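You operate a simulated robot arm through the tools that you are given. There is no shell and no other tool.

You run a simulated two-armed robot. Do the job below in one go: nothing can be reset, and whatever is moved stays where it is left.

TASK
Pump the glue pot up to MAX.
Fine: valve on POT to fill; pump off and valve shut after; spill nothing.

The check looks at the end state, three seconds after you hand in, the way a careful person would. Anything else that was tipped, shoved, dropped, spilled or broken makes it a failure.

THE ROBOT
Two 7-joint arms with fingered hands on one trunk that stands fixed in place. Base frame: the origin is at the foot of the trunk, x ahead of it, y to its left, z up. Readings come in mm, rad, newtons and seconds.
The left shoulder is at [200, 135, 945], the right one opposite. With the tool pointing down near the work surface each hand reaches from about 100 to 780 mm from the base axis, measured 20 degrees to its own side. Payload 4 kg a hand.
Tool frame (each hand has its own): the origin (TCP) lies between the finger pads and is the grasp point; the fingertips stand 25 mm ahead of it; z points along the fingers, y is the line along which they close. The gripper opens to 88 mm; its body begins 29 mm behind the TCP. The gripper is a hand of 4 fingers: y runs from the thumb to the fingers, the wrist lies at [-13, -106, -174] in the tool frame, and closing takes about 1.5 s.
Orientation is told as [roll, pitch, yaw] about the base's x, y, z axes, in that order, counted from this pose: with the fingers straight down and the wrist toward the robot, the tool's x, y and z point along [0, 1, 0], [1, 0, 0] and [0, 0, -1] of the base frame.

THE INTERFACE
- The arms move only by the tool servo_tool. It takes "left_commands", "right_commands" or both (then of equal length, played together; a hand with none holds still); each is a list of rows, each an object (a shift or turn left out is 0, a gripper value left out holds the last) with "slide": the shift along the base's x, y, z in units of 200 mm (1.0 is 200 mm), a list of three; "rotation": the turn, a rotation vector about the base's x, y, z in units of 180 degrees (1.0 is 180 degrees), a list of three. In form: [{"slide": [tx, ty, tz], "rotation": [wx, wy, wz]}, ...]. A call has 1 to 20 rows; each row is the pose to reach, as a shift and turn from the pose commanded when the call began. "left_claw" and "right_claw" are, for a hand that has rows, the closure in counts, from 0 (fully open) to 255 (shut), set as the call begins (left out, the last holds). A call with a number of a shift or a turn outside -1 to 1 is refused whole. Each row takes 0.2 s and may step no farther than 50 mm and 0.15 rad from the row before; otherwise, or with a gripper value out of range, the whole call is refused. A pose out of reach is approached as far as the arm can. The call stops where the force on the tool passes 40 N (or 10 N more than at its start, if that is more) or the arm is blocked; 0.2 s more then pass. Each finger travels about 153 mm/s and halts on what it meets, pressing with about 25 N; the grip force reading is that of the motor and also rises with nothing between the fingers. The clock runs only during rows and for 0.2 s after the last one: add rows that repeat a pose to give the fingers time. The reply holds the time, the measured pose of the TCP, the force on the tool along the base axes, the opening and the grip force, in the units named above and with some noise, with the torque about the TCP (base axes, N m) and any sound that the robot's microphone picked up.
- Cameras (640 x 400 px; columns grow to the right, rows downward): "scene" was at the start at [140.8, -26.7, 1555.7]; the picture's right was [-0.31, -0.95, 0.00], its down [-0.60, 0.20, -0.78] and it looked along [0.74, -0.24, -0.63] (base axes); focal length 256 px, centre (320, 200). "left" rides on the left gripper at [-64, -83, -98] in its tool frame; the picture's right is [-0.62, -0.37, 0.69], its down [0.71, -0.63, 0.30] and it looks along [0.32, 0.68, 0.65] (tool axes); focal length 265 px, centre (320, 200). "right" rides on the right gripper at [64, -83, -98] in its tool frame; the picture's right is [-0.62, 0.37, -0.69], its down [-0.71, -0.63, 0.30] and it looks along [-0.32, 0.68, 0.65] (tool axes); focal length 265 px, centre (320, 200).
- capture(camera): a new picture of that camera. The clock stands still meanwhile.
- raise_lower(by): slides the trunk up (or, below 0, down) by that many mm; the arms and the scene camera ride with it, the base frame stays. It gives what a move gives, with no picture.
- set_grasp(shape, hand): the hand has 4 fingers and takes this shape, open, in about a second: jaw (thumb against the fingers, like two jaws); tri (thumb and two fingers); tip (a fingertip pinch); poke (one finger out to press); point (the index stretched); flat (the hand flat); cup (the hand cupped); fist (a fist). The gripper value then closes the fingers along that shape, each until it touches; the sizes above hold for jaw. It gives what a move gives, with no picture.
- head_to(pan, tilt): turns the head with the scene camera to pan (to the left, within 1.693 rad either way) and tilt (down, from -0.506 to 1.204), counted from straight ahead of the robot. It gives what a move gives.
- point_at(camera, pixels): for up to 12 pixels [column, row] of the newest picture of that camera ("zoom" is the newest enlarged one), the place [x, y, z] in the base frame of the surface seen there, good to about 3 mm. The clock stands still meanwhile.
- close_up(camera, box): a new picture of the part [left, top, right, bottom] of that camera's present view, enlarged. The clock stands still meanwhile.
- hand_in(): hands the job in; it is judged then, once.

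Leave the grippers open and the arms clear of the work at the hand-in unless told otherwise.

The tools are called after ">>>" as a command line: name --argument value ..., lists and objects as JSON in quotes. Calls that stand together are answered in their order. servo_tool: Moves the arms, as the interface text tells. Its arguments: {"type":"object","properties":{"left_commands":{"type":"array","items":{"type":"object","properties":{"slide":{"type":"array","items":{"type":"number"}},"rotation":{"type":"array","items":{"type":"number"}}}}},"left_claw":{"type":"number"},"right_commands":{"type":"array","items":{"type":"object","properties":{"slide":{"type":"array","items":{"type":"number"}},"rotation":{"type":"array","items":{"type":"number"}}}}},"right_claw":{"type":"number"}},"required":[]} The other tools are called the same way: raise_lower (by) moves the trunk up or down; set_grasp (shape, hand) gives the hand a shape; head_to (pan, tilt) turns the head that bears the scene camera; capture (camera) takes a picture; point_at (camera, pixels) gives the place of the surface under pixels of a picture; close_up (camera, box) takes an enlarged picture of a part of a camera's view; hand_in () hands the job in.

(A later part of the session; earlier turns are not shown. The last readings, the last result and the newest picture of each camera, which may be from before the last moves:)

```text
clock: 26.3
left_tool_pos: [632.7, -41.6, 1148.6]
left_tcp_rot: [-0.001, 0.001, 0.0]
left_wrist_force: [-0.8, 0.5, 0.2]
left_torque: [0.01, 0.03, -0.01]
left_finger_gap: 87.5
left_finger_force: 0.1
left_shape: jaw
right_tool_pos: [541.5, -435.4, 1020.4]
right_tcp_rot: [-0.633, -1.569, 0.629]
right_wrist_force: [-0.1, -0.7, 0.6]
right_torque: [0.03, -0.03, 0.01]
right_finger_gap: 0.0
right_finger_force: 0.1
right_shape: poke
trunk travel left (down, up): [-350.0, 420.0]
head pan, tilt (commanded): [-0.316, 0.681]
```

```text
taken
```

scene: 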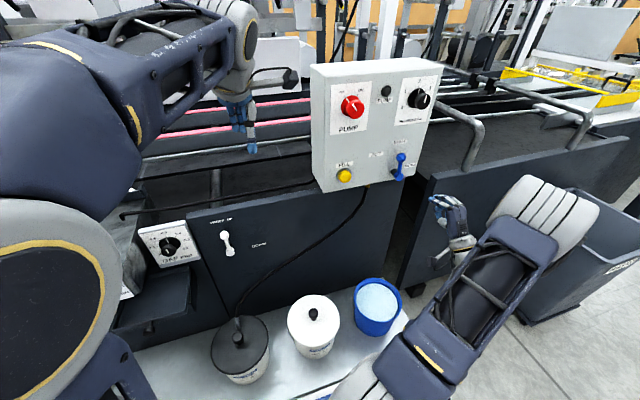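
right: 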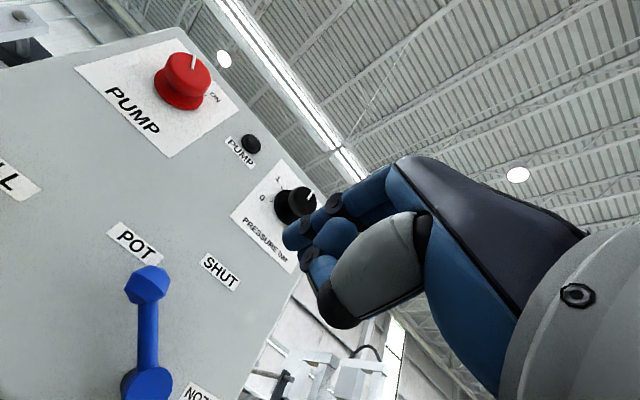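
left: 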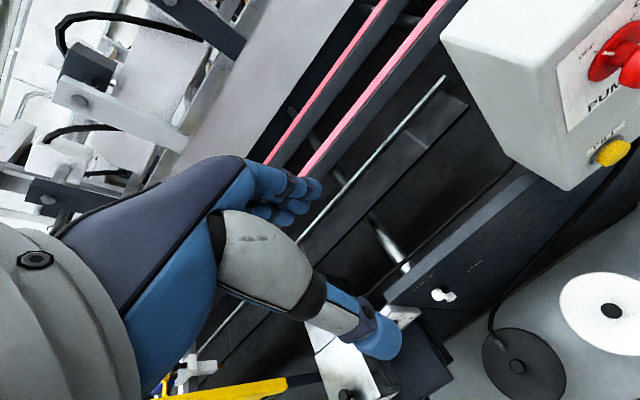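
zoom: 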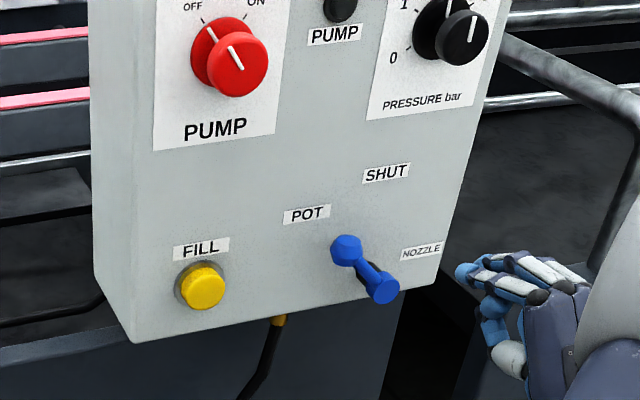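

The lever stays pointing to POT. Before the pump goes on, I want a clear view of the sight gauge, so I'll bring the left hand back and left with fingers down. Its camera then looks forward-left-down at the gauge, which is at about (624, 343, 810).

>>> servo_tool --left_commands '[{"slide": [-0.12, 0.1, -0.03]}, {"slide": [-0.24, 0.2, -0.06]}, {"slide": [-0.36, 0.3, -0.1]}, {"slide": [-0.48, 0.42, -0.14]}, {"slide": [-0.6, 0.54, -0.18]}, {"slide": [-0.72, 0.66, -0.22]}, {"slide": [-0.84, 0.78, -0.26]}, {"slide": [-0.95, 0.9, -0.3]}, {"slide": [-0.95, 1.0, -0.35]}, {"slide": [-0.95, 1.0, -0.35]}]'

>>> capture --camera "left"

>>> capture --camera "scene"

```text
clock: 28.5
left_tool_pos: [443.8, 159.6, 1078.8]
left_tcp_rot: [0.0, 0.0, -0.001]
left_wrist_force: [-0.1, 0.3, -0.7]
left_torque: [0.0, -0.01, -0.02]
left_finger_gap: 88.0
left_finger_force: 0.0
left_shape: jaw
right_tool_pos: [542.6, -436.0, 1019.0]
right_tcp_rot: [-0.581, -1.569, 0.582]
right_wrist_force: [0.5, -0.3, 0.3]
right_torque: [0.01, 0.0, -0.01]
right_finger_gap: 0.1
right_finger_force: 0.0
right_shape: poke
trunk travel left (down, up): [-350.0, 420.0]
head pan, tilt (commanded): [-0.316, 0.681]
```

```text
taken
```

left: 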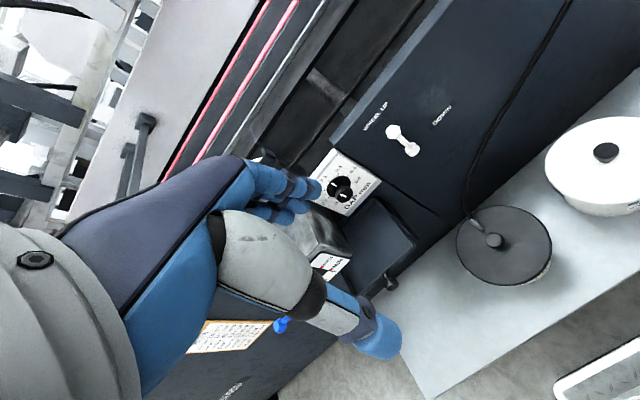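

```text
taken
```

scene: 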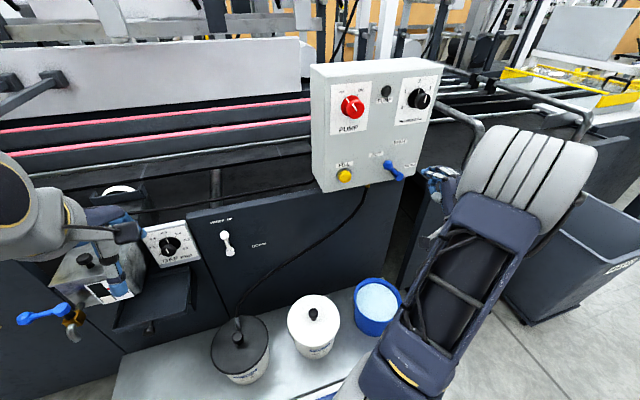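

The scene camera now nearly sees the gauge, at about pixel (108, 292). I'll look closer.

>>> close_up --camera "scene" --box '[40, 230, 200, 340]'

>>> close_up --camera "left" --box '[280, 220, 400, 320]'

```text
3.64 times, centred on (120, 285) of scene
```

zoom: 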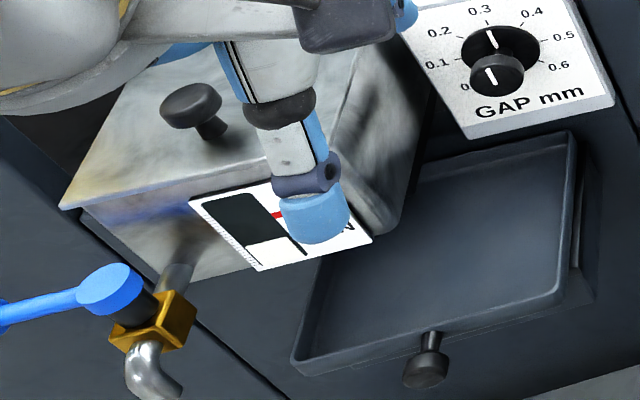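

```text
4.00 times, centred on (340, 270) of left
```

zoom: 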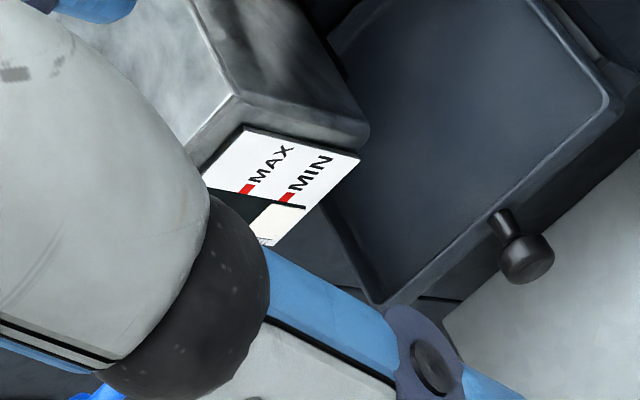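

The left hand still covers part of the gauge in both views. I'll move it left and up so the gauge falls in the open part of the left camera's picture.

>>> servo_tool --left_commands '[{"slide": [0, 0.12, 0.1]}, {"slide": [0, 0.24, 0.2]}, {"slide": [0, 0.36, 0.3]}, {"slide": [0, 0.48, 0.4]}, {"slide": [0, 0.6, 0.5]}, {"slide": [0, 0.75, 0.5]}, {"slide": [0, 0.75, 0.5]}]'

>>> capture --camera "left"

>>> capture --camera "scene"

```text
clock: 30.1
left_tool_pos: [446.4, 307.6, 1178.4]
left_tcp_rot: [0.001, 0.0, -0.001]
left_wrist_force: [-0.5, -0.3, -0.3]
left_torque: [0.0, 0.01, 0.01]
left_finger_gap: 87.4
left_finger_force: 0.1
left_shape: jaw
right_tool_pos: [541.5, -435.5, 1019.8]
right_tcp_rot: [-0.597, -1.568, 0.596]
right_wrist_force: [0.7, 0.5, 0.5]
right_torque: [0.02, -0.02, 0.03]
right_finger_gap: 0.0
right_finger_force: 0.0
right_shape: poke
trunk travel left (down, up): [-350.0, 420.0]
head pan, tilt (commanded): [-0.316, 0.681]
```

```text
taken
```

left: 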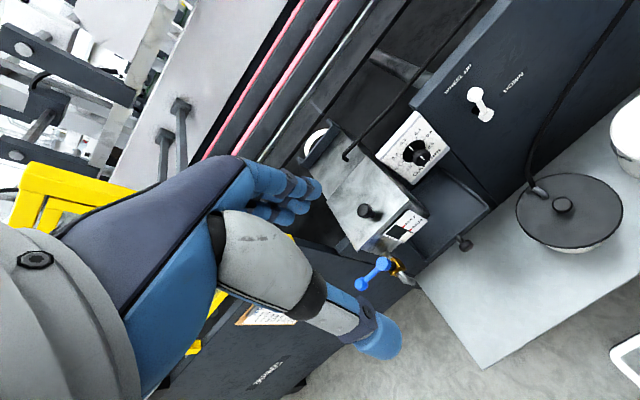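

```text
taken
```

scene: 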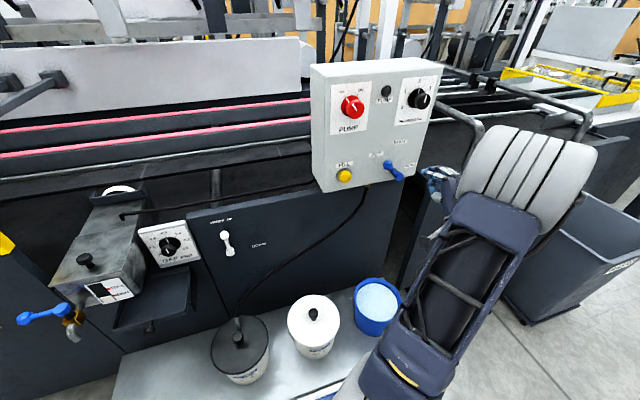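

Both cameras now see the gauge freely: left at about (403, 228), scene at about (108, 290). I'll take the baseline reading of the level.

>>> close_up --camera "scene" --box '[78, 268, 142, 308]'

>>> close_up --camera "left" --box '[370, 200, 442, 245]'

>>> close_up --camera "scene" --box '[310, 60, 450, 200]'

```text
10.00 times, centred on (110, 288) of scene
```

zoom: 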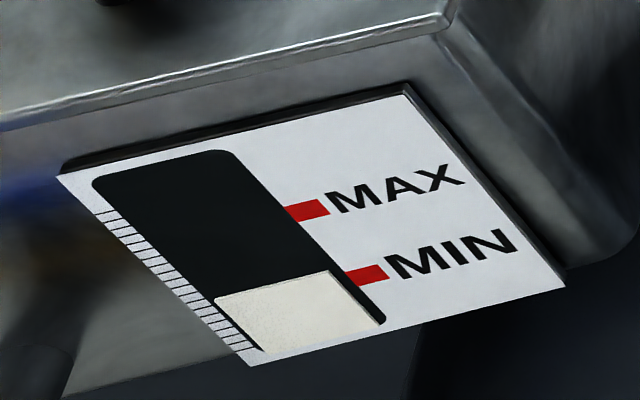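

```text
8.89 times, centred on (406, 222) of left
```

zoom: 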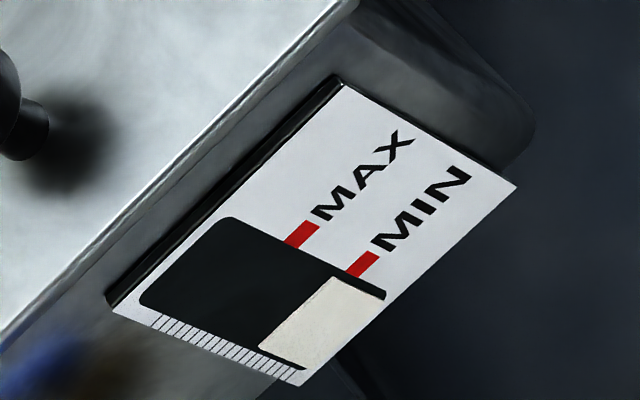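

```text
2.86 times, centred on (380, 130) of scene
```

zoom: 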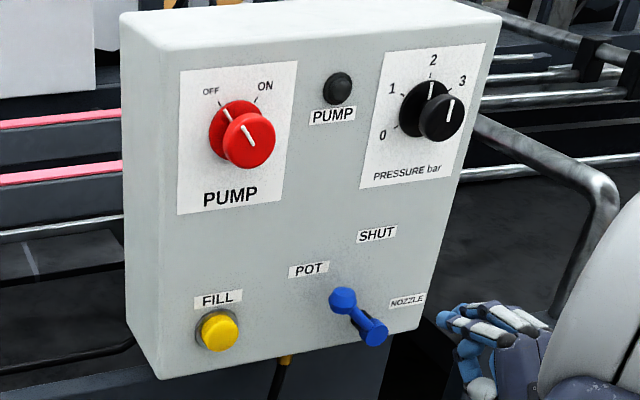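

The lever clearly points to POT and the pump is OFF. The level stands near MIN. I'll measure the gauge marks in 3D for reference.

>>> close_up --camera "scene" --box '[78, 268, 142, 308]'

>>> point_at --camera "zoom" --pixels '[[80, 178], [400, 100], [550, 283], [255, 358], [310, 211], [370, 276], [270, 290], [280, 320], [200, 220], [350, 300]]'

```text
10.00 times, centred on (110, 288) of scene
```

zoom: 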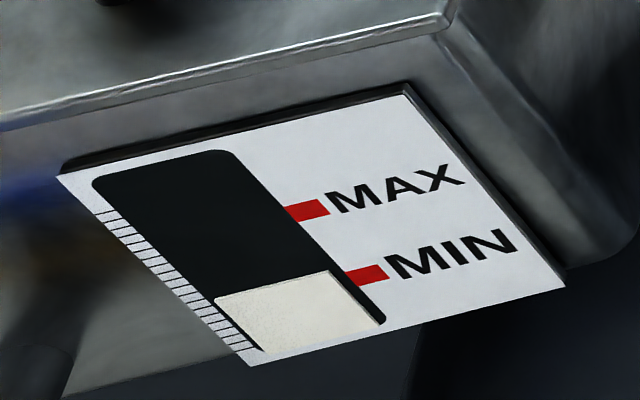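

```text
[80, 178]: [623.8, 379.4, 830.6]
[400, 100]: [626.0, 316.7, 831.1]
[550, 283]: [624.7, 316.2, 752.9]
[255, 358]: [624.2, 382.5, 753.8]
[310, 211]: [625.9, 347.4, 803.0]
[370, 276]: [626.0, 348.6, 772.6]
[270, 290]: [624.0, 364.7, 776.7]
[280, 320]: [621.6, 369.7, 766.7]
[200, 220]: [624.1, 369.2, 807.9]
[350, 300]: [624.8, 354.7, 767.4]
```

The gauge plate is vertical at x≈625: MAX is at z≈803, MIN at z≈773 and the fluid edge at z≈778. So about 25 mm is to be filled. Next comes the red PUMP knob; I'll take a close view to measure its axis and size.

>>> close_up --camera "scene" --box '[325, 75, 405, 125]'

>>> point_at --camera "zoom" --pixels '[[230, 260], [195, 220], [275, 260], [240, 225], [238, 320], [160, 240]]'

```text
8.00 times, centred on (365, 100) of scene
```

zoom: 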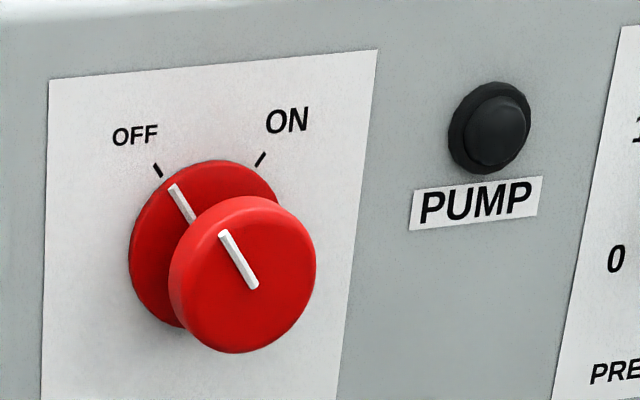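

```text
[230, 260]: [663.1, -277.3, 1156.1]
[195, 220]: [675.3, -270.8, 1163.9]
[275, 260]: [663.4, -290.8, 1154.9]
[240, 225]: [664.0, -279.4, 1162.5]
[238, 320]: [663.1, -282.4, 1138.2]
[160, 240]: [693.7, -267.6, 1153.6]
```

The knob axis is at about (y -281, z 1151), with the cap front at x≈663 and a diameter of about 43 mm. OFF is about 38° left of top and ON about 38° right. I'll reshape the right hand to jaw and move in front of the knob, trying a roll of -40° so the turn to ON ends at about +40°.

>>> set_grasp --shape "jaw" --hand "right"

>>> servo_tool --right_commands '[{"slide": [0.0, 0.08, 0.08], "rotation": [-0.02, 0, 0]}, {"slide": [0.0, 0.16, 0.16], "rotation": [-0.04, 0, 0]}, {"slide": [0.0, 0.24, 0.24], "rotation": [-0.06, 0, 0]}, {"slide": [0.0, 0.32, 0.32], "rotation": [-0.08, 0, 0]}, {"slide": [0.0, 0.4, 0.4], "rotation": [-0.11, 0, 0]}, {"slide": [0.0, 0.5, 0.48], "rotation": [-0.14, 0, 0]}, {"slide": [0.0, 0.6, 0.56], "rotation": [-0.17, 0, 0]}, {"slide": [0.0, 0.7, 0.62], "rotation": [-0.2, 0, 0]}, {"slide": [0.0, 0.775, 0.655], "rotation": [-0.222, 0, 0]}, {"slide": [0.0, 0.775, 0.655], "rotation": [-0.222, 0, 0]}]' --right_claw 0

>>> capture --camera "scene"

>>> capture --camera "right"

```text
clock: 31.0
left_tool_pos: [445.5, 309.0, 1178.6]
left_tcp_rot: [-0.001, 0.0, 0.001]
left_wrist_force: [-0.2, -0.1, 0.0]
left_torque: [-0.02, 0.02, 0.0]
left_finger_gap: 87.6
left_finger_force: 0.0
left_shape: jaw
right_tool_pos: [540.9, -435.5, 1019.2]
right_tcp_rot: [-0.599, -1.57, 0.598]
right_wrist_force: [0.1, -0.9, -0.2]
right_torque: [0.0, 0.0, -0.03]
right_finger_gap: 88.0
right_finger_force: 0.1
right_shape: jaw
trunk travel left (down, up): [-350.0, 420.0]
head pan, tilt (commanded): [-0.316, 0.681]
```

```text
clock: 33.4
left_tool_pos: [444.1, 308.1, 1179.0]
left_tcp_rot: [-0.001, 0.002, 0.001]
left_wrist_force: [-0.3, 0.2, 0.7]
left_torque: [0.0, 0.0, -0.01]
left_finger_gap: 87.5
left_finger_force: 0.1
left_shape: jaw
right_tool_pos: [522.6, -319.6, 1148.1]
right_tcp_rot: [-1.566, -0.878, 1.453]
right_wrist_force: [0.0, -0.5, -1.1]
right_torque: [0.0, 0.01, 0.02]
right_finger_gap: 87.8
right_finger_force: 0.1
right_shape: jaw
right hand out of reach, approached as far as the arm can: row 8, 9
trunk travel left (down, up): [-350.0, 420.0]
head pan, tilt (commanded): [-0.316, 0.681]
stopped in row 10 (right hand): the arm was blocked; the commanded pose is now the measured one
```

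```text
taken
```

scene: 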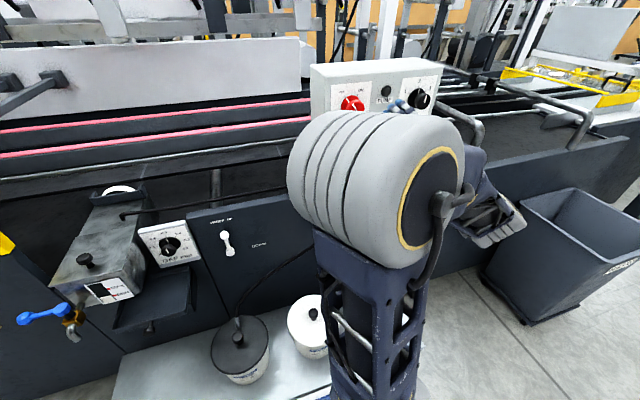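

```text
taken
```

right: 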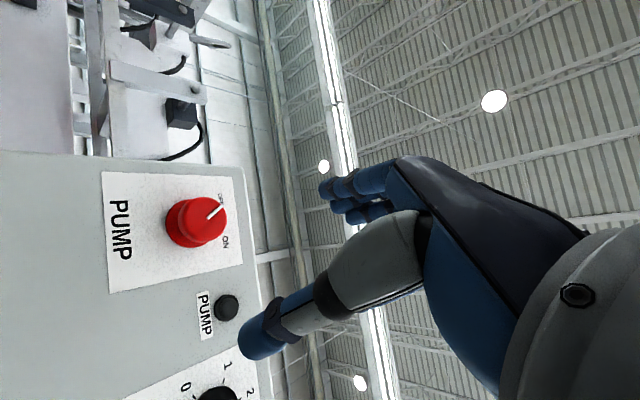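

The red knob is untouched. The arm folded up too close to the body and stopped there, with the hand yawed about 6.5° to the right. I'll go forward to unfold it, correct the yaw and then line up with the knob axis.

>>> servo_tool --right_commands '[{"slide": [0.1, 0.0, 0.0], "rotation": [0, 0, 0.01]}, {"slide": [0.2, 0.0, 0.0], "rotation": [0, 0, 0.02]}, {"slide": [0.3, 0.03, 0.0], "rotation": [0, 0, 0.03]}, {"slide": [0.35, 0.08, 0.005], "rotation": [0, 0, 0.036]}, {"slide": [0.37, 0.14, 0.01], "rotation": [0, 0, 0.036]}, {"slide": [0.37, 0.19, 0.015], "rotation": [0, 0, 0.036]}, {"slide": [0.37, 0.19, 0.015], "rotation": [0, 0, 0.036]}]'

>>> capture --camera "right"

>>> capture --camera "scene"

```text
clock: 35.0
left_tool_pos: [444.9, 308.8, 1178.6]
left_tcp_rot: [0.001, -0.001, -0.002]
left_wrist_force: [-0.3, 0.3, -0.4]
left_torque: [0.04, 0.0, -0.02]
left_finger_gap: 87.8
left_finger_force: 0.0
left_shape: jaw
right_tool_pos: [596.7, -281.7, 1151.1]
right_tcp_rot: [-1.568, -0.877, 1.565]
right_wrist_force: [-0.6, -0.2, 0.6]
right_torque: [0.01, 0.01, 0.02]
right_finger_gap: 87.9
right_finger_force: 0.0
right_shape: jaw
trunk travel left (down, up): [-350.0, 420.0]
head pan, tilt (commanded): [-0.316, 0.681]
```

```text
taken
```

right: 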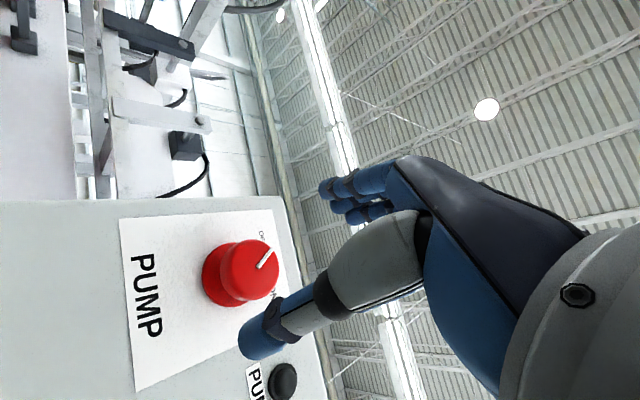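

```text
taken
```

scene: 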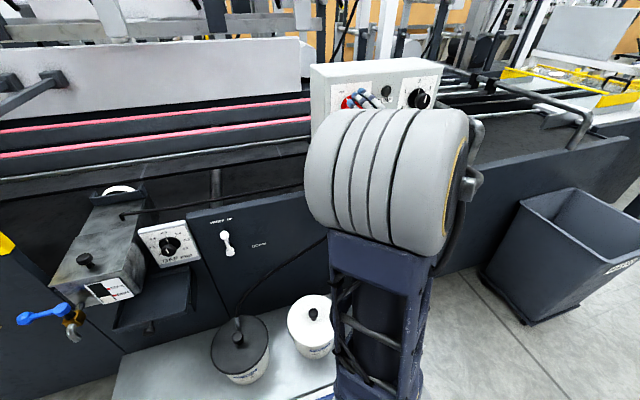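

I'm aligned at (597, -282, 1151) with a roll of -40°. Before gripping I'll test the turning motion in free air: roll forward 85° and see whether it reaches.

>>> servo_tool --right_commands '[{"slide": [0, 0, 0], "rotation": [0.0425, 0, 0]}, {"slide": [0, 0, 0], "rotation": [0.085, 0, 0]}, {"slide": [0, 0, 0], "rotation": [0.1275, 0, 0]}, {"slide": [0, 0, 0], "rotation": [0.17, 0, 0]}, {"slide": [0, 0, 0], "rotation": [0.2125, 0, 0]}, {"slide": [0, 0, 0], "rotation": [0.255, 0, 0]}, {"slide": [0, 0, 0], "rotation": [0.2975, 0, 0]}, {"slide": [0, 0, 0], "rotation": [0.34, 0, 0]}, {"slide": [0, 0, 0], "rotation": [0.3825, 0, 0]}, {"slide": [0, 0, 0], "rotation": [0.425, 0, 0]}, {"slide": [0, 0, 0], "rotation": [0.4675, 0, 0]}, {"slide": [0, 0, 0], "rotation": [0.4675, 0, 0]}]'

```text
clock: 37.6
left_tool_pos: [445.5, 307.4, 1179.4]
left_tcp_rot: [-0.002, 0.0, 0.0]
left_wrist_force: [-0.6, 0.8, -0.1]
left_torque: [-0.02, -0.02, 0.0]
left_finger_gap: 87.4
left_finger_force: 0.0
left_shape: jaw
right_tool_pos: [570.6, -315.9, 1159.0]
right_tcp_rot: [1.562, -1.076, -1.539]
right_wrist_force: [-0.1, 0.1, 0.2]
right_torque: [-0.01, 0.0, -0.02]
right_finger_gap: 87.9
right_finger_force: 0.1
right_shape: jaw
right hand out of reach, approached as far as the arm can: row 8, 9, 10, 11, 12
trunk travel left (down, up): [-350.0, 420.0]
head pan, tilt (commanded): [-0.316, 0.681]
```

At x≈597 the roll reaches only about +25°. I'll test the other side: return to the axis and roll to -65°, to see whether a -60° to +20° turn is possible.

>>> servo_tool --right_commands '[{"slide": [0.03, 0.03, -0.01], "rotation": [-0.04, 0, 0]}, {"slide": [0.06, 0.06, -0.02], "rotation": [-0.08, 0, 0]}, {"slide": [0.1, 0.1, -0.03], "rotation": [-0.12, 0, 0]}, {"slide": [0.132, 0.14, -0.04], "rotation": [-0.16, 0, 0]}, {"slide": [0.132, 0.1745, -0.04], "rotation": [-0.2, 0, 0]}, {"slide": [0.132, 0.1745, -0.04], "rotation": [-0.24, 0, 0]}, {"slide": [0.132, 0.1745, -0.04], "rotation": [-0.28, 0, 0]}, {"slide": [0.132, 0.1745, -0.04], "rotation": [-0.32, 0, 0]}, {"slide": [0.132, 0.1745, -0.04], "rotation": [-0.36, 0, 0]}, {"slide": [0.132, 0.1745, -0.04], "rotation": [-0.4, 0, 0]}, {"slide": [0.132, 0.1745, -0.04], "rotation": [-0.44, 0, 0]}, {"slide": [0.132, 0.1745, -0.04], "rotation": [-0.48, 0, 0]}, {"slide": [0.132, 0.1745, -0.04], "rotation": [-0.52, 0, 0]}, {"slide": [0.132, 0.1745, -0.04], "rotation": [-0.52, 0, 0]}]'

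```text
clock: 40.6
left_tool_pos: [444.6, 308.3, 1177.4]
left_tcp_rot: [-0.002, -0.001, 0.0]
left_wrist_force: [0.8, 0.2, 0.4]
left_torque: [-0.03, -0.02, 0.02]
left_finger_gap: 87.8
left_finger_force: 0.0
left_shape: jaw
right_tool_pos: [610.1, -276.8, 1178.4]
right_tcp_rot: [-1.543, -0.431, 1.551]
right_wrist_force: [-0.6, 0.2, 0.1]
right_torque: [0.03, 0.0, -0.02]
right_finger_gap: 88.0
right_finger_force: 0.0
right_shape: jaw
right hand out of reach, approached as far as the arm can: row 9, 12, 13, 14
trunk travel left (down, up): [-350.0, 420.0]
head pan, tilt (commanded): [-0.316, 0.681]
```

The usable roll range here is roughly -52° to +20°; further ahead it may be wider. I'll correct to the axis with roll -45° and go forward with the open hand around the knob (gap 88 mm against a 43 mm cap), without touching it.

>>> servo_tool --right_commands '[{"slide": [-0.02, -0.01, -0.05], "rotation": [0.04, 0, 0]}, {"slide": [-0.02, -0.02, -0.1], "rotation": [0.08, 0, 0]}, {"slide": [-0.02, -0.022, -0.137], "rotation": [0.111, 0, 0]}, {"slide": [0.06, -0.022, -0.137], "rotation": [0.111, 0, 0]}, {"slide": [0.13, -0.022, -0.137], "rotation": [0.111, 0, 0]}, {"slide": [0.19, -0.022, -0.137], "rotation": [0.111, 0, 0]}, {"slide": [0.24, -0.022, -0.137], "rotation": [0.111, 0, 0]}, {"slide": [0.255, -0.022, -0.137], "rotation": [0.111, 0, 0]}, {"slide": [0.255, -0.022, -0.137], "rotation": [0.111, 0, 0]}]'

>>> capture --camera "right"

>>> close_up --camera "scene" --box '[300, 40, 450, 140]'

```text
clock: 42.6
left_tool_pos: [443.9, 307.8, 1178.3]
left_tcp_rot: [0.001, 0.0, -0.002]
left_wrist_force: [-0.3, -1.3, -0.4]
left_torque: [0.02, -0.01, 0.02]
left_finger_gap: 87.5
left_finger_force: 0.1
left_shape: jaw
right_tool_pos: [659.8, -281.8, 1150.4]
right_tcp_rot: [-1.537, -0.781, 1.551]
right_wrist_force: [0.3, -0.3, -0.3]
right_torque: [-0.01, 0.04, 0.02]
right_finger_gap: 88.0
right_finger_force: 0.1
right_shape: jaw
trunk travel left (down, up): [-350.0, 420.0]
head pan, tilt (commanded): [-0.316, 0.681]
```

```text
taken
```

right: 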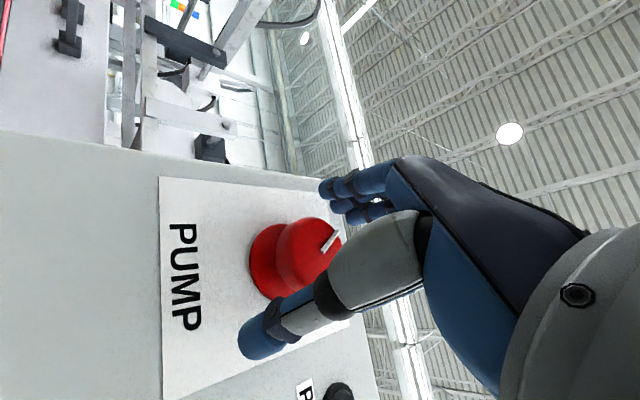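

```text
4.00 times, centred on (375, 90) of scene
```

zoom: 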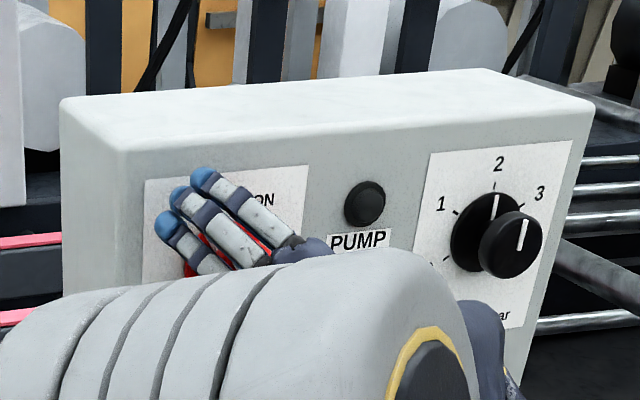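

The open hand is around the knob at (660, -282, 1150), roll -45°, with three fingers upper-left and the thumb lower-right. I'll test the roll up to +25° with the open hand to see whether the position holds.

>>> servo_tool --right_commands '[{"slide": [0, 0, 0], "rotation": [0.04, 0, 0]}, {"slide": [0, 0, 0], "rotation": [0.08, 0, 0]}, {"slide": [0, 0, 0], "rotation": [0.12, 0, 0]}, {"slide": [0, 0, 0], "rotation": [0.16, 0, 0]}, {"slide": [0, 0, 0], "rotation": [0.2, 0, 0]}, {"slide": [0, 0, 0], "rotation": [0.24, 0, 0]}, {"slide": [0, 0, 0], "rotation": [0.28, 0, 0]}, {"slide": [0, 0, 0], "rotation": [0.32, 0, 0]}, {"slide": [0, 0, 0], "rotation": [0.36, 0, 0]}, {"slide": [0, 0, 0], "rotation": [0.39, 0, 0]}, {"slide": [0, 0, 0], "rotation": [0.39, 0, 0]}]'

```text
clock: 45.0
left_tool_pos: [444.5, 308.6, 1178.0]
left_tcp_rot: [0.0, -0.001, -0.003]
left_wrist_force: [-0.5, 0.9, -0.7]
left_torque: [-0.03, -0.02, -0.02]
left_finger_gap: 87.8
left_finger_force: 0.0
left_shape: jaw
right_tool_pos: [663.4, -283.5, 1141.9]
right_tcp_rot: [1.417, -1.401, -1.401]
right_wrist_force: [0.9, -0.5, 0.7]
right_torque: [0.02, -0.01, -0.02]
right_finger_gap: 88.0
right_finger_force: 0.1
right_shape: jaw
right hand out of reach, approached as far as the arm can: row 8, 9, 10, 11
trunk travel left (down, up): [-350.0, 420.0]
head pan, tilt (commanded): [-0.316, 0.681]
```

Here the roll stops at about +10°. I'll test the lower limit with the open hand: back to the axis and down to about -75°.

>>> servo_tool --right_commands '[{"slide": [-0.01, 0.005, 0.03], "rotation": [-0.04, 0, 0]}, {"slide": [-0.017, 0.0075, 0.04], "rotation": [-0.08, 0, 0]}, {"slide": [-0.017, 0.0075, 0.04], "rotation": [-0.12, 0, 0]}, {"slide": [-0.017, 0.0075, 0.04], "rotation": [-0.16, 0, 0]}, {"slide": [-0.017, 0.0075, 0.04], "rotation": [-0.2, 0, 0]}, {"slide": [-0.017, 0.0075, 0.04], "rotation": [-0.24, 0, 0]}, {"slide": [-0.017, 0.0075, 0.04], "rotation": [-0.28, 0, 0]}, {"slide": [-0.017, 0.0075, 0.04], "rotation": [-0.32, 0, 0]}, {"slide": [-0.017, 0.0075, 0.04], "rotation": [-0.36, 0, 0]}, {"slide": [-0.017, 0.0075, 0.04], "rotation": [-0.4, 0, 0]}, {"slide": [-0.017, 0.0075, 0.04], "rotation": [-0.43, 0, 0]}, {"slide": [-0.017, 0.0075, 0.04], "rotation": [-0.46, 0, 0]}, {"slide": [-0.017, 0.0075, 0.04], "rotation": [-0.46, 0, 0]}]'

```text
clock: 47.8
left_tool_pos: [446.0, 308.8, 1178.1]
left_tcp_rot: [-0.001, 0.0, 0.001]
left_wrist_force: [-0.3, 0.4, 0.6]
left_torque: [-0.02, -0.01, 0.0]
left_finger_gap: 87.5
left_finger_force: 0.0
left_shape: jaw
right_tool_pos: [671.7, -279.6, 1165.2]
right_tcp_rot: [-1.541, -0.296, 1.535]
right_wrist_force: [0.0, -0.6, -0.1]
right_torque: [0.01, 0.01, 0.0]
right_finger_gap: 87.7
right_finger_force: 0.0
right_shape: jaw
right hand out of reach, approached as far as the arm can: row 12, 13
trunk travel left (down, up): [-350.0, 420.0]
head pan, tilt (commanded): [-0.316, 0.681]
```

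At the knob the roll range is about -68° to +10°, which is 78° and just about the OFF→ON turn. I'll settle at (660, -282, 1150) with roll -66° and then close the hand on the knob.

>>> servo_tool --right_commands '[{"slide": [-0.058, -0.01, -0.04], "rotation": [0.02, 0, 0]}, {"slide": [-0.058, -0.01, -0.074], "rotation": [0.039, 0, 0]}, {"slide": [-0.058, -0.01, -0.074], "rotation": [0.039, 0, 0]}]'

>>> capture --camera "right"

>>> close_up --camera "scene" --box '[300, 40, 450, 140]'

```text
clock: 48.6
left_tool_pos: [445.4, 309.1, 1178.9]
left_tcp_rot: [0.0, 0.0, -0.002]
left_wrist_force: [0.2, 0.1, -0.9]
left_torque: [0.02, -0.04, -0.01]
left_finger_gap: 87.7
left_finger_force: 0.0
left_shape: jaw
right_tool_pos: [659.5, -282.3, 1149.5]
right_tcp_rot: [-1.542, -0.417, 1.536]
right_wrist_force: [0.8, -0.1, -0.1]
right_torque: [0.01, -0.01, 0.0]
right_finger_gap: 88.1
right_finger_force: 0.1
right_shape: jaw
right hand out of reach, approached as far as the arm can: row 1
trunk travel left (down, up): [-350.0, 420.0]
head pan, tilt (commanded): [-0.316, 0.681]
```

```text
taken
```

right: 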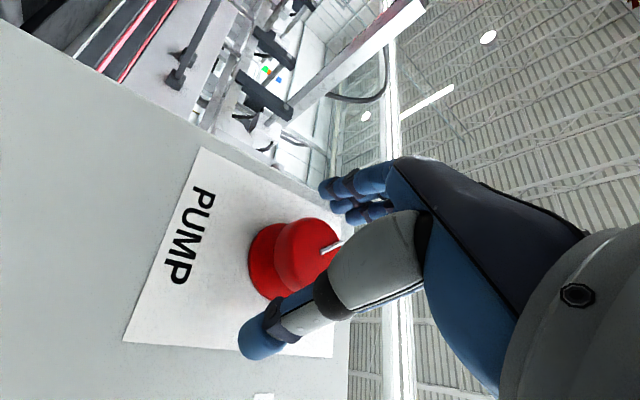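

```text
4.00 times, centred on (375, 90) of scene
```

zoom: 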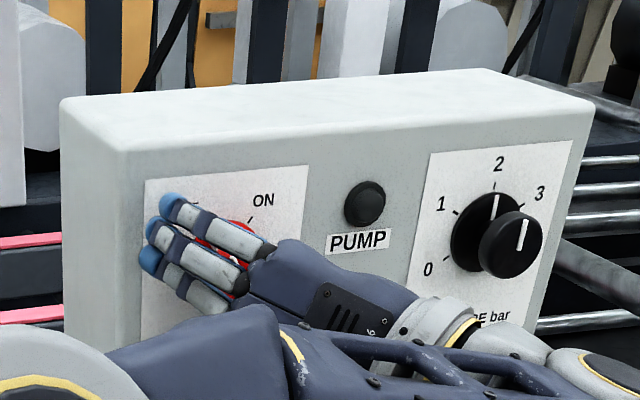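

Roll is -66° and position is right; the knob sits between thumb and fingers. Closing the hand now, with time for the fingers.

>>> servo_tool --right_commands '[{"slide": [0, 0, 0]}, {"slide": [0, 0, 0]}, {"slide": [0, 0, 0]}, {"slide": [0, 0, 0]}, {"slide": [0, 0, 0]}, {"slide": [0, 0, 0]}, {"slide": [0, 0, 0]}, {"slide": [0, 0, 0]}]' --right_claw 255

>>> capture --camera "right"

>>> close_up --camera "scene" --box '[300, 40, 450, 140]'

```text
clock: 50.4
left_tool_pos: [445.4, 310.1, 1178.5]
left_tcp_rot: [-0.001, 0.001, -0.002]
left_wrist_force: [0.4, -0.1, 0.6]
left_torque: [0.03, 0.0, -0.01]
left_finger_gap: 87.7
left_finger_force: 0.1
left_shape: jaw
right_tool_pos: [660.4, -280.8, 1149.0]
right_tcp_rot: [-1.541, -0.419, 1.537]
right_wrist_force: [15.4, -2.4, 1.3]
right_torque: [-0.02, -0.03, -0.06]
right_finger_gap: 30.5
right_finger_force: 25.0
right_shape: jaw
trunk travel left (down, up): [-350.0, 420.0]
head pan, tilt (commanded): [-0.316, 0.681]
```

```text
taken
```

right: 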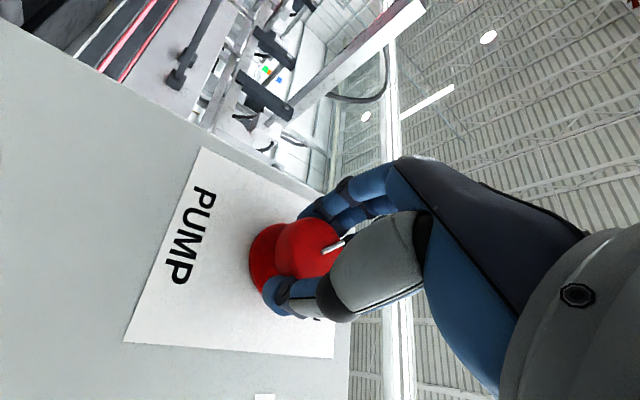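

```text
4.00 times, centred on (375, 90) of scene
```

zoom: 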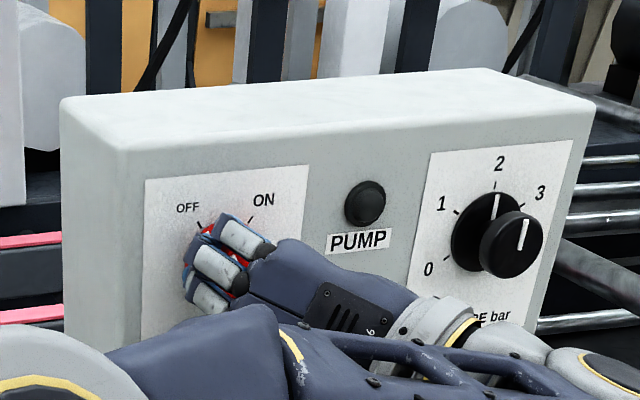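

The grip is firm (gap 30.5 mm, 25 N). Now I'll turn clockwise by about 75° about the knob axis and then look at the knob, lamp and gauge.

>>> servo_tool --right_commands '[{"rotation": [0.035, 0, 0]}, {"rotation": [0.07, 0, 0]}, {"rotation": [0.105, 0, 0]}, {"rotation": [0.14, 0, 0]}, {"rotation": [0.175, 0, 0]}, {"rotation": [0.21, 0, 0]}, {"rotation": [0.245, 0, 0]}, {"rotation": [0.28, 0, 0]}, {"rotation": [0.315, 0, 0]}, {"rotation": [0.35, 0, 0]}, {"rotation": [0.385, 0, 0]}, {"rotation": [0.415, 0, 0]}]'

>>> close_up --camera "scene" --box '[300, 40, 450, 140]'

>>> close_up --camera "scene" --box '[78, 268, 142, 308]'

>>> capture --camera "right"

```text
clock: 53.0
left_tool_pos: [445.0, 309.4, 1178.5]
left_tcp_rot: [0.0, 0.0, -0.001]
left_wrist_force: [0.0, 0.1, -1.4]
left_torque: [0.0, -0.01, 0.0]
left_finger_gap: 87.8
left_finger_force: 0.1
left_shape: jaw
right_tool_pos: [661.2, -280.3, 1150.2]
right_tcp_rot: [1.402, -1.417, -1.384]
right_wrist_force: [22.9, -6.0, 14.3]
right_torque: [-0.14, -0.21, 0.0]
right_finger_gap: 28.3
right_finger_force: 24.7
right_shape: jaw
trunk travel left (down, up): [-350.0, 420.0]
head pan, tilt (commanded): [-0.316, 0.681]
```

```text
4.00 times, centred on (375, 90) of scene
```

zoom: 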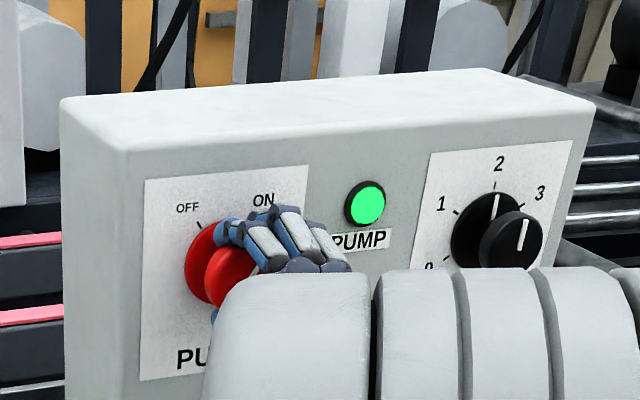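

```text
10.00 times, centred on (110, 288) of scene
```

zoom: 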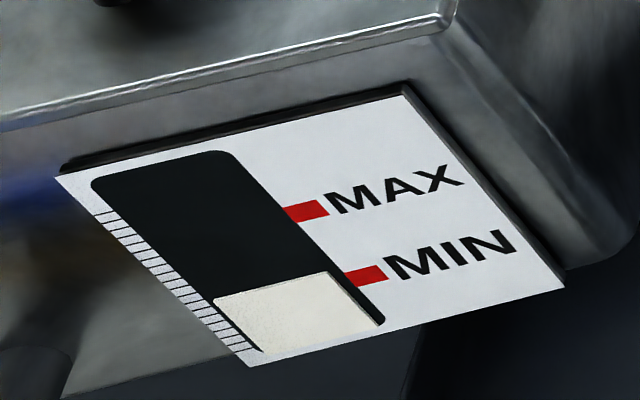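

```text
taken
```

right: 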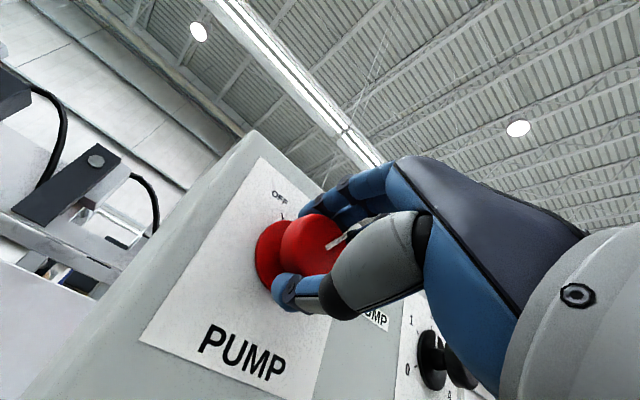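

The PUMP lamp is green: the pump is on, and the level hasn't changed yet. I'll open the hand and check the gauge again straight after, before withdrawing.

>>> servo_tool --right_commands '[{"slide": [0, 0, 0]}, {"slide": [0, 0, 0]}, {"slide": [0, 0, 0]}, {"slide": [0, 0, 0]}, {"slide": [0, 0, 0]}]' --right_claw 0

>>> close_up --camera "scene" --box '[78, 268, 142, 308]'

>>> close_up --camera "scene" --box '[300, 40, 450, 140]'

```text
clock: 54.2
left_tool_pos: [444.3, 308.2, 1179.5]
left_tcp_rot: [0.0, 0.0, -0.003]
left_wrist_force: [-0.4, 0.4, 0.0]
left_torque: [-0.02, 0.0, -0.01]
left_finger_gap: 87.8
left_finger_force: 0.0
left_shape: jaw
right_tool_pos: [659.7, -280.4, 1149.6]
right_tcp_rot: [1.393, -1.417, -1.377]
right_wrist_force: [0.3, -0.3, -0.2]
right_torque: [-0.01, 0.02, 0.0]
right_finger_gap: 87.5
right_finger_force: 0.0
right_shape: jaw
trunk travel left (down, up): [-350.0, 420.0]
head pan, tilt (commanded): [-0.316, 0.681]
```

```text
10.00 times, centred on (110, 288) of scene
```

zoom: 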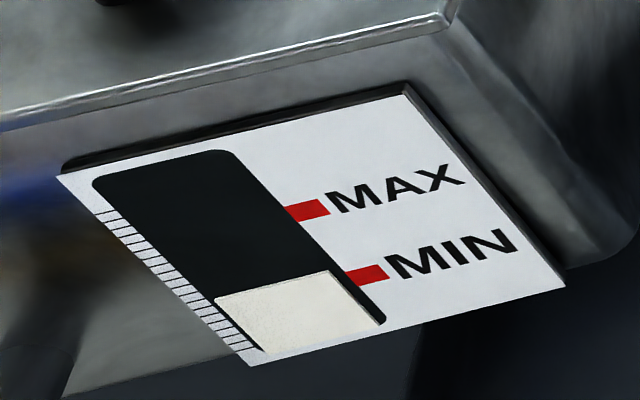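

```text
4.00 times, centred on (375, 90) of scene
```

zoom: 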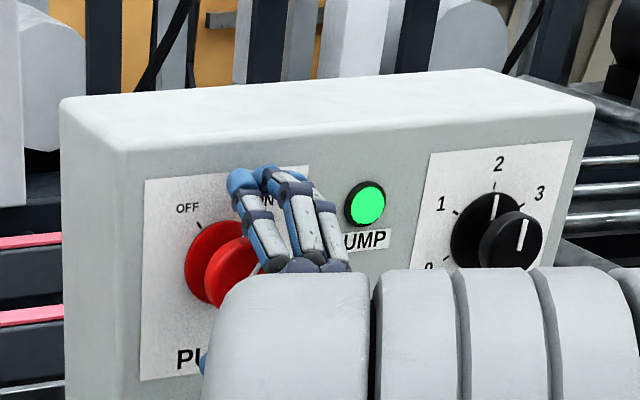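

The level stays put with the pump on, so flow waits for FILL. I'll withdraw the open hand straight back, rolling it back slightly.

>>> servo_tool --right_commands '[{"slide": [-0.1, 0, 0]}, {"slide": [-0.2, 0, 0]}, {"slide": [-0.3, 0, 0], "rotation": [-0.03, 0, 0]}, {"slide": [-0.36, -0.05, -0.05], "rotation": [-0.055, 0, 0]}, {"slide": [-0.4, -0.12, -0.1], "rotation": [-0.055, 0, 0]}, {"slide": [-0.4, -0.2, -0.15], "rotation": [-0.055, 0, 0]}, {"slide": [-0.4, -0.3, -0.2], "rotation": [-0.055, 0, 0]}, {"slide": [-0.4, -0.3, -0.2], "rotation": [-0.055, 0, 0]}]'

>>> capture --camera "scene"

>>> capture --camera "right"

```text
clock: 56.0
left_tool_pos: [444.7, 308.7, 1177.9]
left_tcp_rot: [0.0, 0.001, -0.001]
left_wrist_force: [0.0, -0.8, 0.4]
left_torque: [0.02, 0.0, -0.01]
left_finger_gap: 87.6
left_finger_force: 0.0
left_shape: jaw
right_tool_pos: [579.9, -340.6, 1108.4]
right_tcp_rot: [-0.641, -1.535, 0.657]
right_wrist_force: [-0.3, -0.6, 0.1]
right_torque: [0.04, -0.02, -0.02]
right_finger_gap: 87.7
right_finger_force: 0.0
right_shape: jaw
trunk travel left (down, up): [-350.0, 420.0]
head pan, tilt (commanded): [-0.316, 0.681]
```

```text
taken
```

scene: 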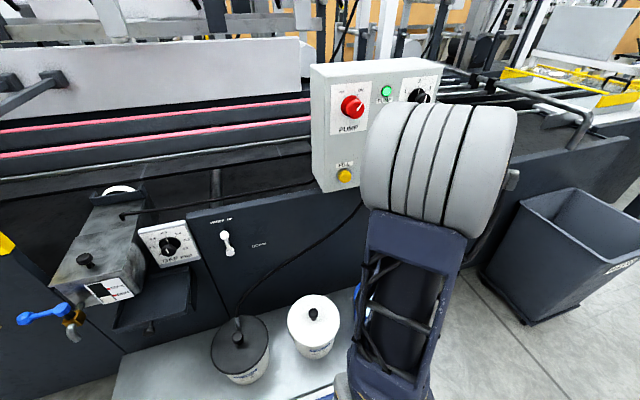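

```text
taken
```

right: 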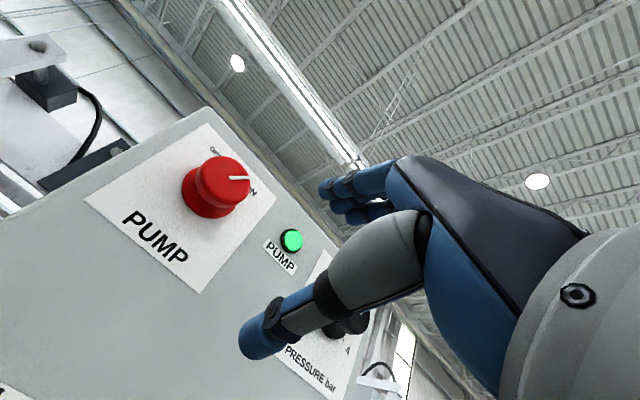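

The knob points at ON and the lamp is green. FILL shows at scene pixel (344, 175); I'll measure it.

>>> close_up --camera "scene" --box '[320, 155, 368, 190]'

>>> point_at --camera "scene" --pixels '[[344, 175], [343, 176], [345, 174], [340, 176], [349, 175]]'

>>> set_grasp --shape "poke" --hand "right"

```text
11.43 times, centred on (344, 172) of scene
```

zoom: 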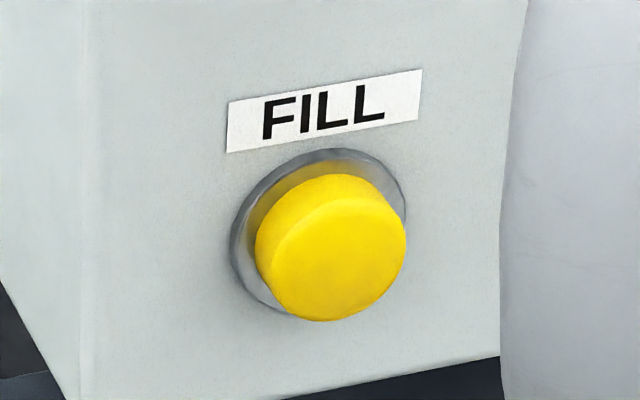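

```text
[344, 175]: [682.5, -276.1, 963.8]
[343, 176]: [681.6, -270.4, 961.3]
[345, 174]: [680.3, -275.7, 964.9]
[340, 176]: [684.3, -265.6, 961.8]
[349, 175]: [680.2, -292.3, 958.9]
```

```text
clock: 56.9
left_tool_pos: [444.9, 308.6, 1179.0]
left_tcp_rot: [0.002, 0.0, -0.001]
left_wrist_force: [0.0, 0.3, -0.5]
left_torque: [0.02, -0.01, 0.01]
left_finger_gap: 87.5
left_finger_force: 0.1
left_shape: jaw
right_tool_pos: [580.5, -340.4, 1109.2]
right_tcp_rot: [-0.646, -1.533, 0.661]
right_wrist_force: [-0.1, -0.5, -0.1]
right_torque: [0.0, 0.01, 0.06]
right_finger_gap: 0.0
right_finger_force: 0.1
right_shape: poke
trunk travel left (down, up): [-350.0, 420.0]
head pan, tilt (commanded): [-0.316, 0.681]
```

The FILL button's front centre is at about (681, -278, 960), about 31 mm across and standing 17 mm proud. It lies low and near, so I'll lower the trunk another 120 mm to give the arm room.

>>> raise_lower --by -120

>>> capture --camera "scene"

```text
clock: 58.4
left_tool_pos: [445.6, 308.9, 1058.2]
left_tcp_rot: [0.001, -0.001, -0.001]
left_wrist_force: [-1.0, -0.4, -0.1]
left_torque: [0.04, -0.02, 0.03]
left_finger_gap: 87.7
left_finger_force: 0.1
left_shape: jaw
right_tool_pos: [578.3, -341.4, 989.9]
right_tcp_rot: [-0.646, -1.534, 0.66]
right_wrist_force: [0.0, 1.0, -0.5]
right_torque: [-0.01, 0.01, 0.0]
right_finger_gap: 0.1
right_finger_force: 0.1
right_shape: poke
trunk travel left (down, up): [-230.0, 540.0]
head pan, tilt (commanded): [-0.316, 0.681]
```

```text
taken
```

scene: 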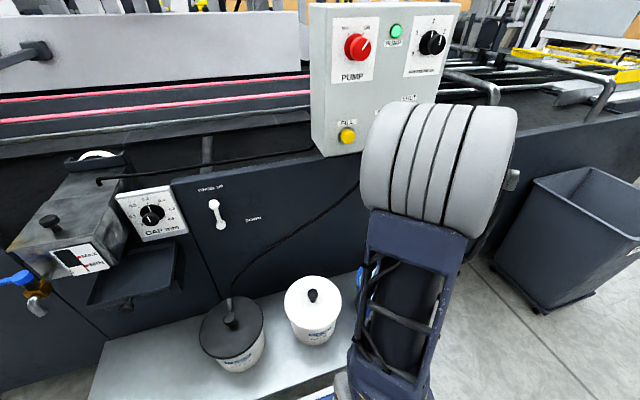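

FILL is at about scene (347, 135) and the gauge at (80, 260), both visible. I'll bring the fingertip to about 20 mm in front of the button centre, staying left of the lever ball.

>>> servo_tool --right_commands '[{"slide": [0, 0.08, -0.05]}, {"slide": [0, 0.16, -0.1]}, {"slide": [0, 0.247, -0.145]}, {"slide": [0.1, 0.247, -0.145]}, {"slide": [0.2, 0.247, -0.145]}, {"slide": [0.3, 0.247, -0.145]}, {"slide": [0.3, 0.247, -0.145]}]'

>>> close_up --camera "scene" --box '[310, 90, 410, 170]'

>>> capture --camera "right"

```text
clock: 60.0
left_tool_pos: [444.5, 308.8, 1057.5]
left_tcp_rot: [0.0, -0.001, -0.002]
left_wrist_force: [-0.6, 0.3, 0.0]
left_torque: [0.0, -0.01, 0.01]
left_finger_gap: 87.7
left_finger_force: 0.1
left_shape: jaw
right_tool_pos: [641.8, -291.5, 959.9]
right_tcp_rot: [-0.641, -1.535, 0.656]
right_wrist_force: [-0.6, 0.3, -0.3]
right_torque: [-0.02, 0.0, 0.01]
right_finger_gap: 0.0
right_finger_force: 0.1
right_shape: poke
trunk travel left (down, up): [-230.0, 540.0]
head pan, tilt (commanded): [-0.316, 0.681]
```

```text
5.00 times, centred on (360, 130) of scene
```

zoom: 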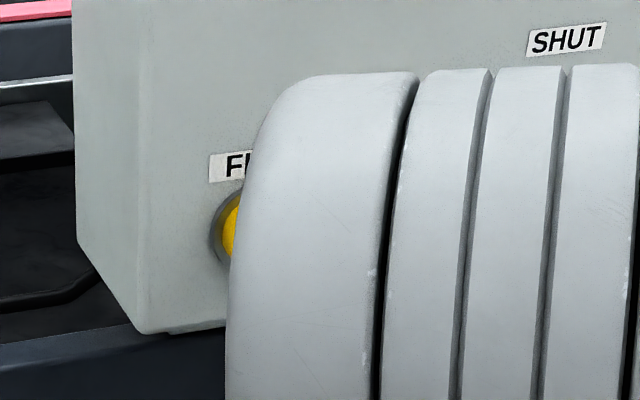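

```text
taken
```

right: 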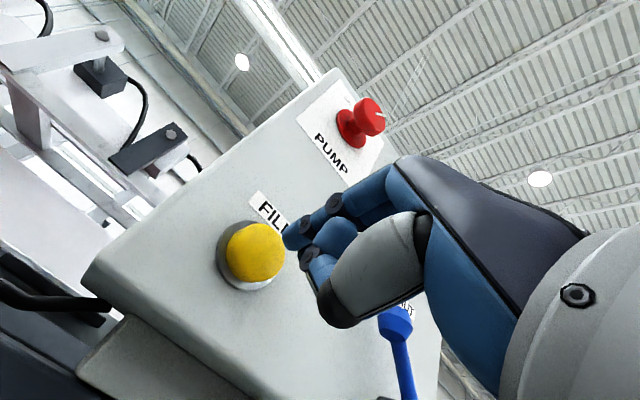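

The fingertip is just in front of the button. I'll compare tip and button positions before pressing.

>>> point_at --camera "right" --pixels '[[287, 240], [292, 232], [258, 250], [245, 255], [262, 240], [255, 275], [235, 240], [320, 265], [395, 320]]'

>>> close_up --camera "right" --box '[200, 180, 360, 280]'

>>> close_up --camera "scene" --box '[48, 238, 112, 278]'

```text
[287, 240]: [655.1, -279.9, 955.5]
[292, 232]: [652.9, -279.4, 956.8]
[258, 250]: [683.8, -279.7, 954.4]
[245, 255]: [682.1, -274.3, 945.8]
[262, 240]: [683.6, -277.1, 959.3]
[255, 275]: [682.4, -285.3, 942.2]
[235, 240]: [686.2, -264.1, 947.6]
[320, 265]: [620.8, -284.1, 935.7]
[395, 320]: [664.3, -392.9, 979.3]
```

```text
4.00 times, centred on (280, 230) of right
```

zoom: 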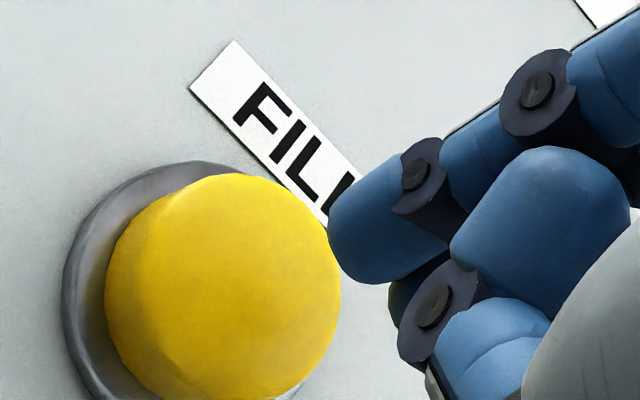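

```text
10.00 times, centred on (80, 258) of scene
```

zoom: 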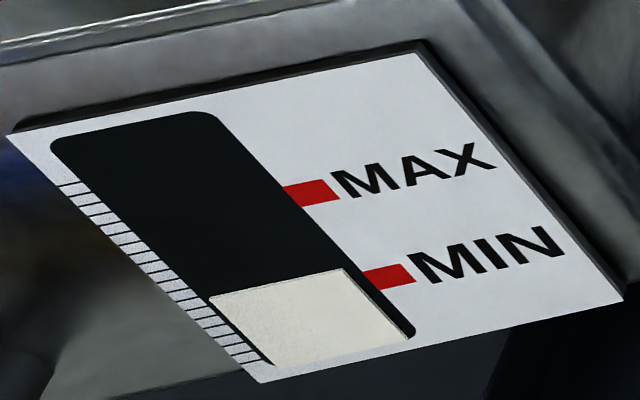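

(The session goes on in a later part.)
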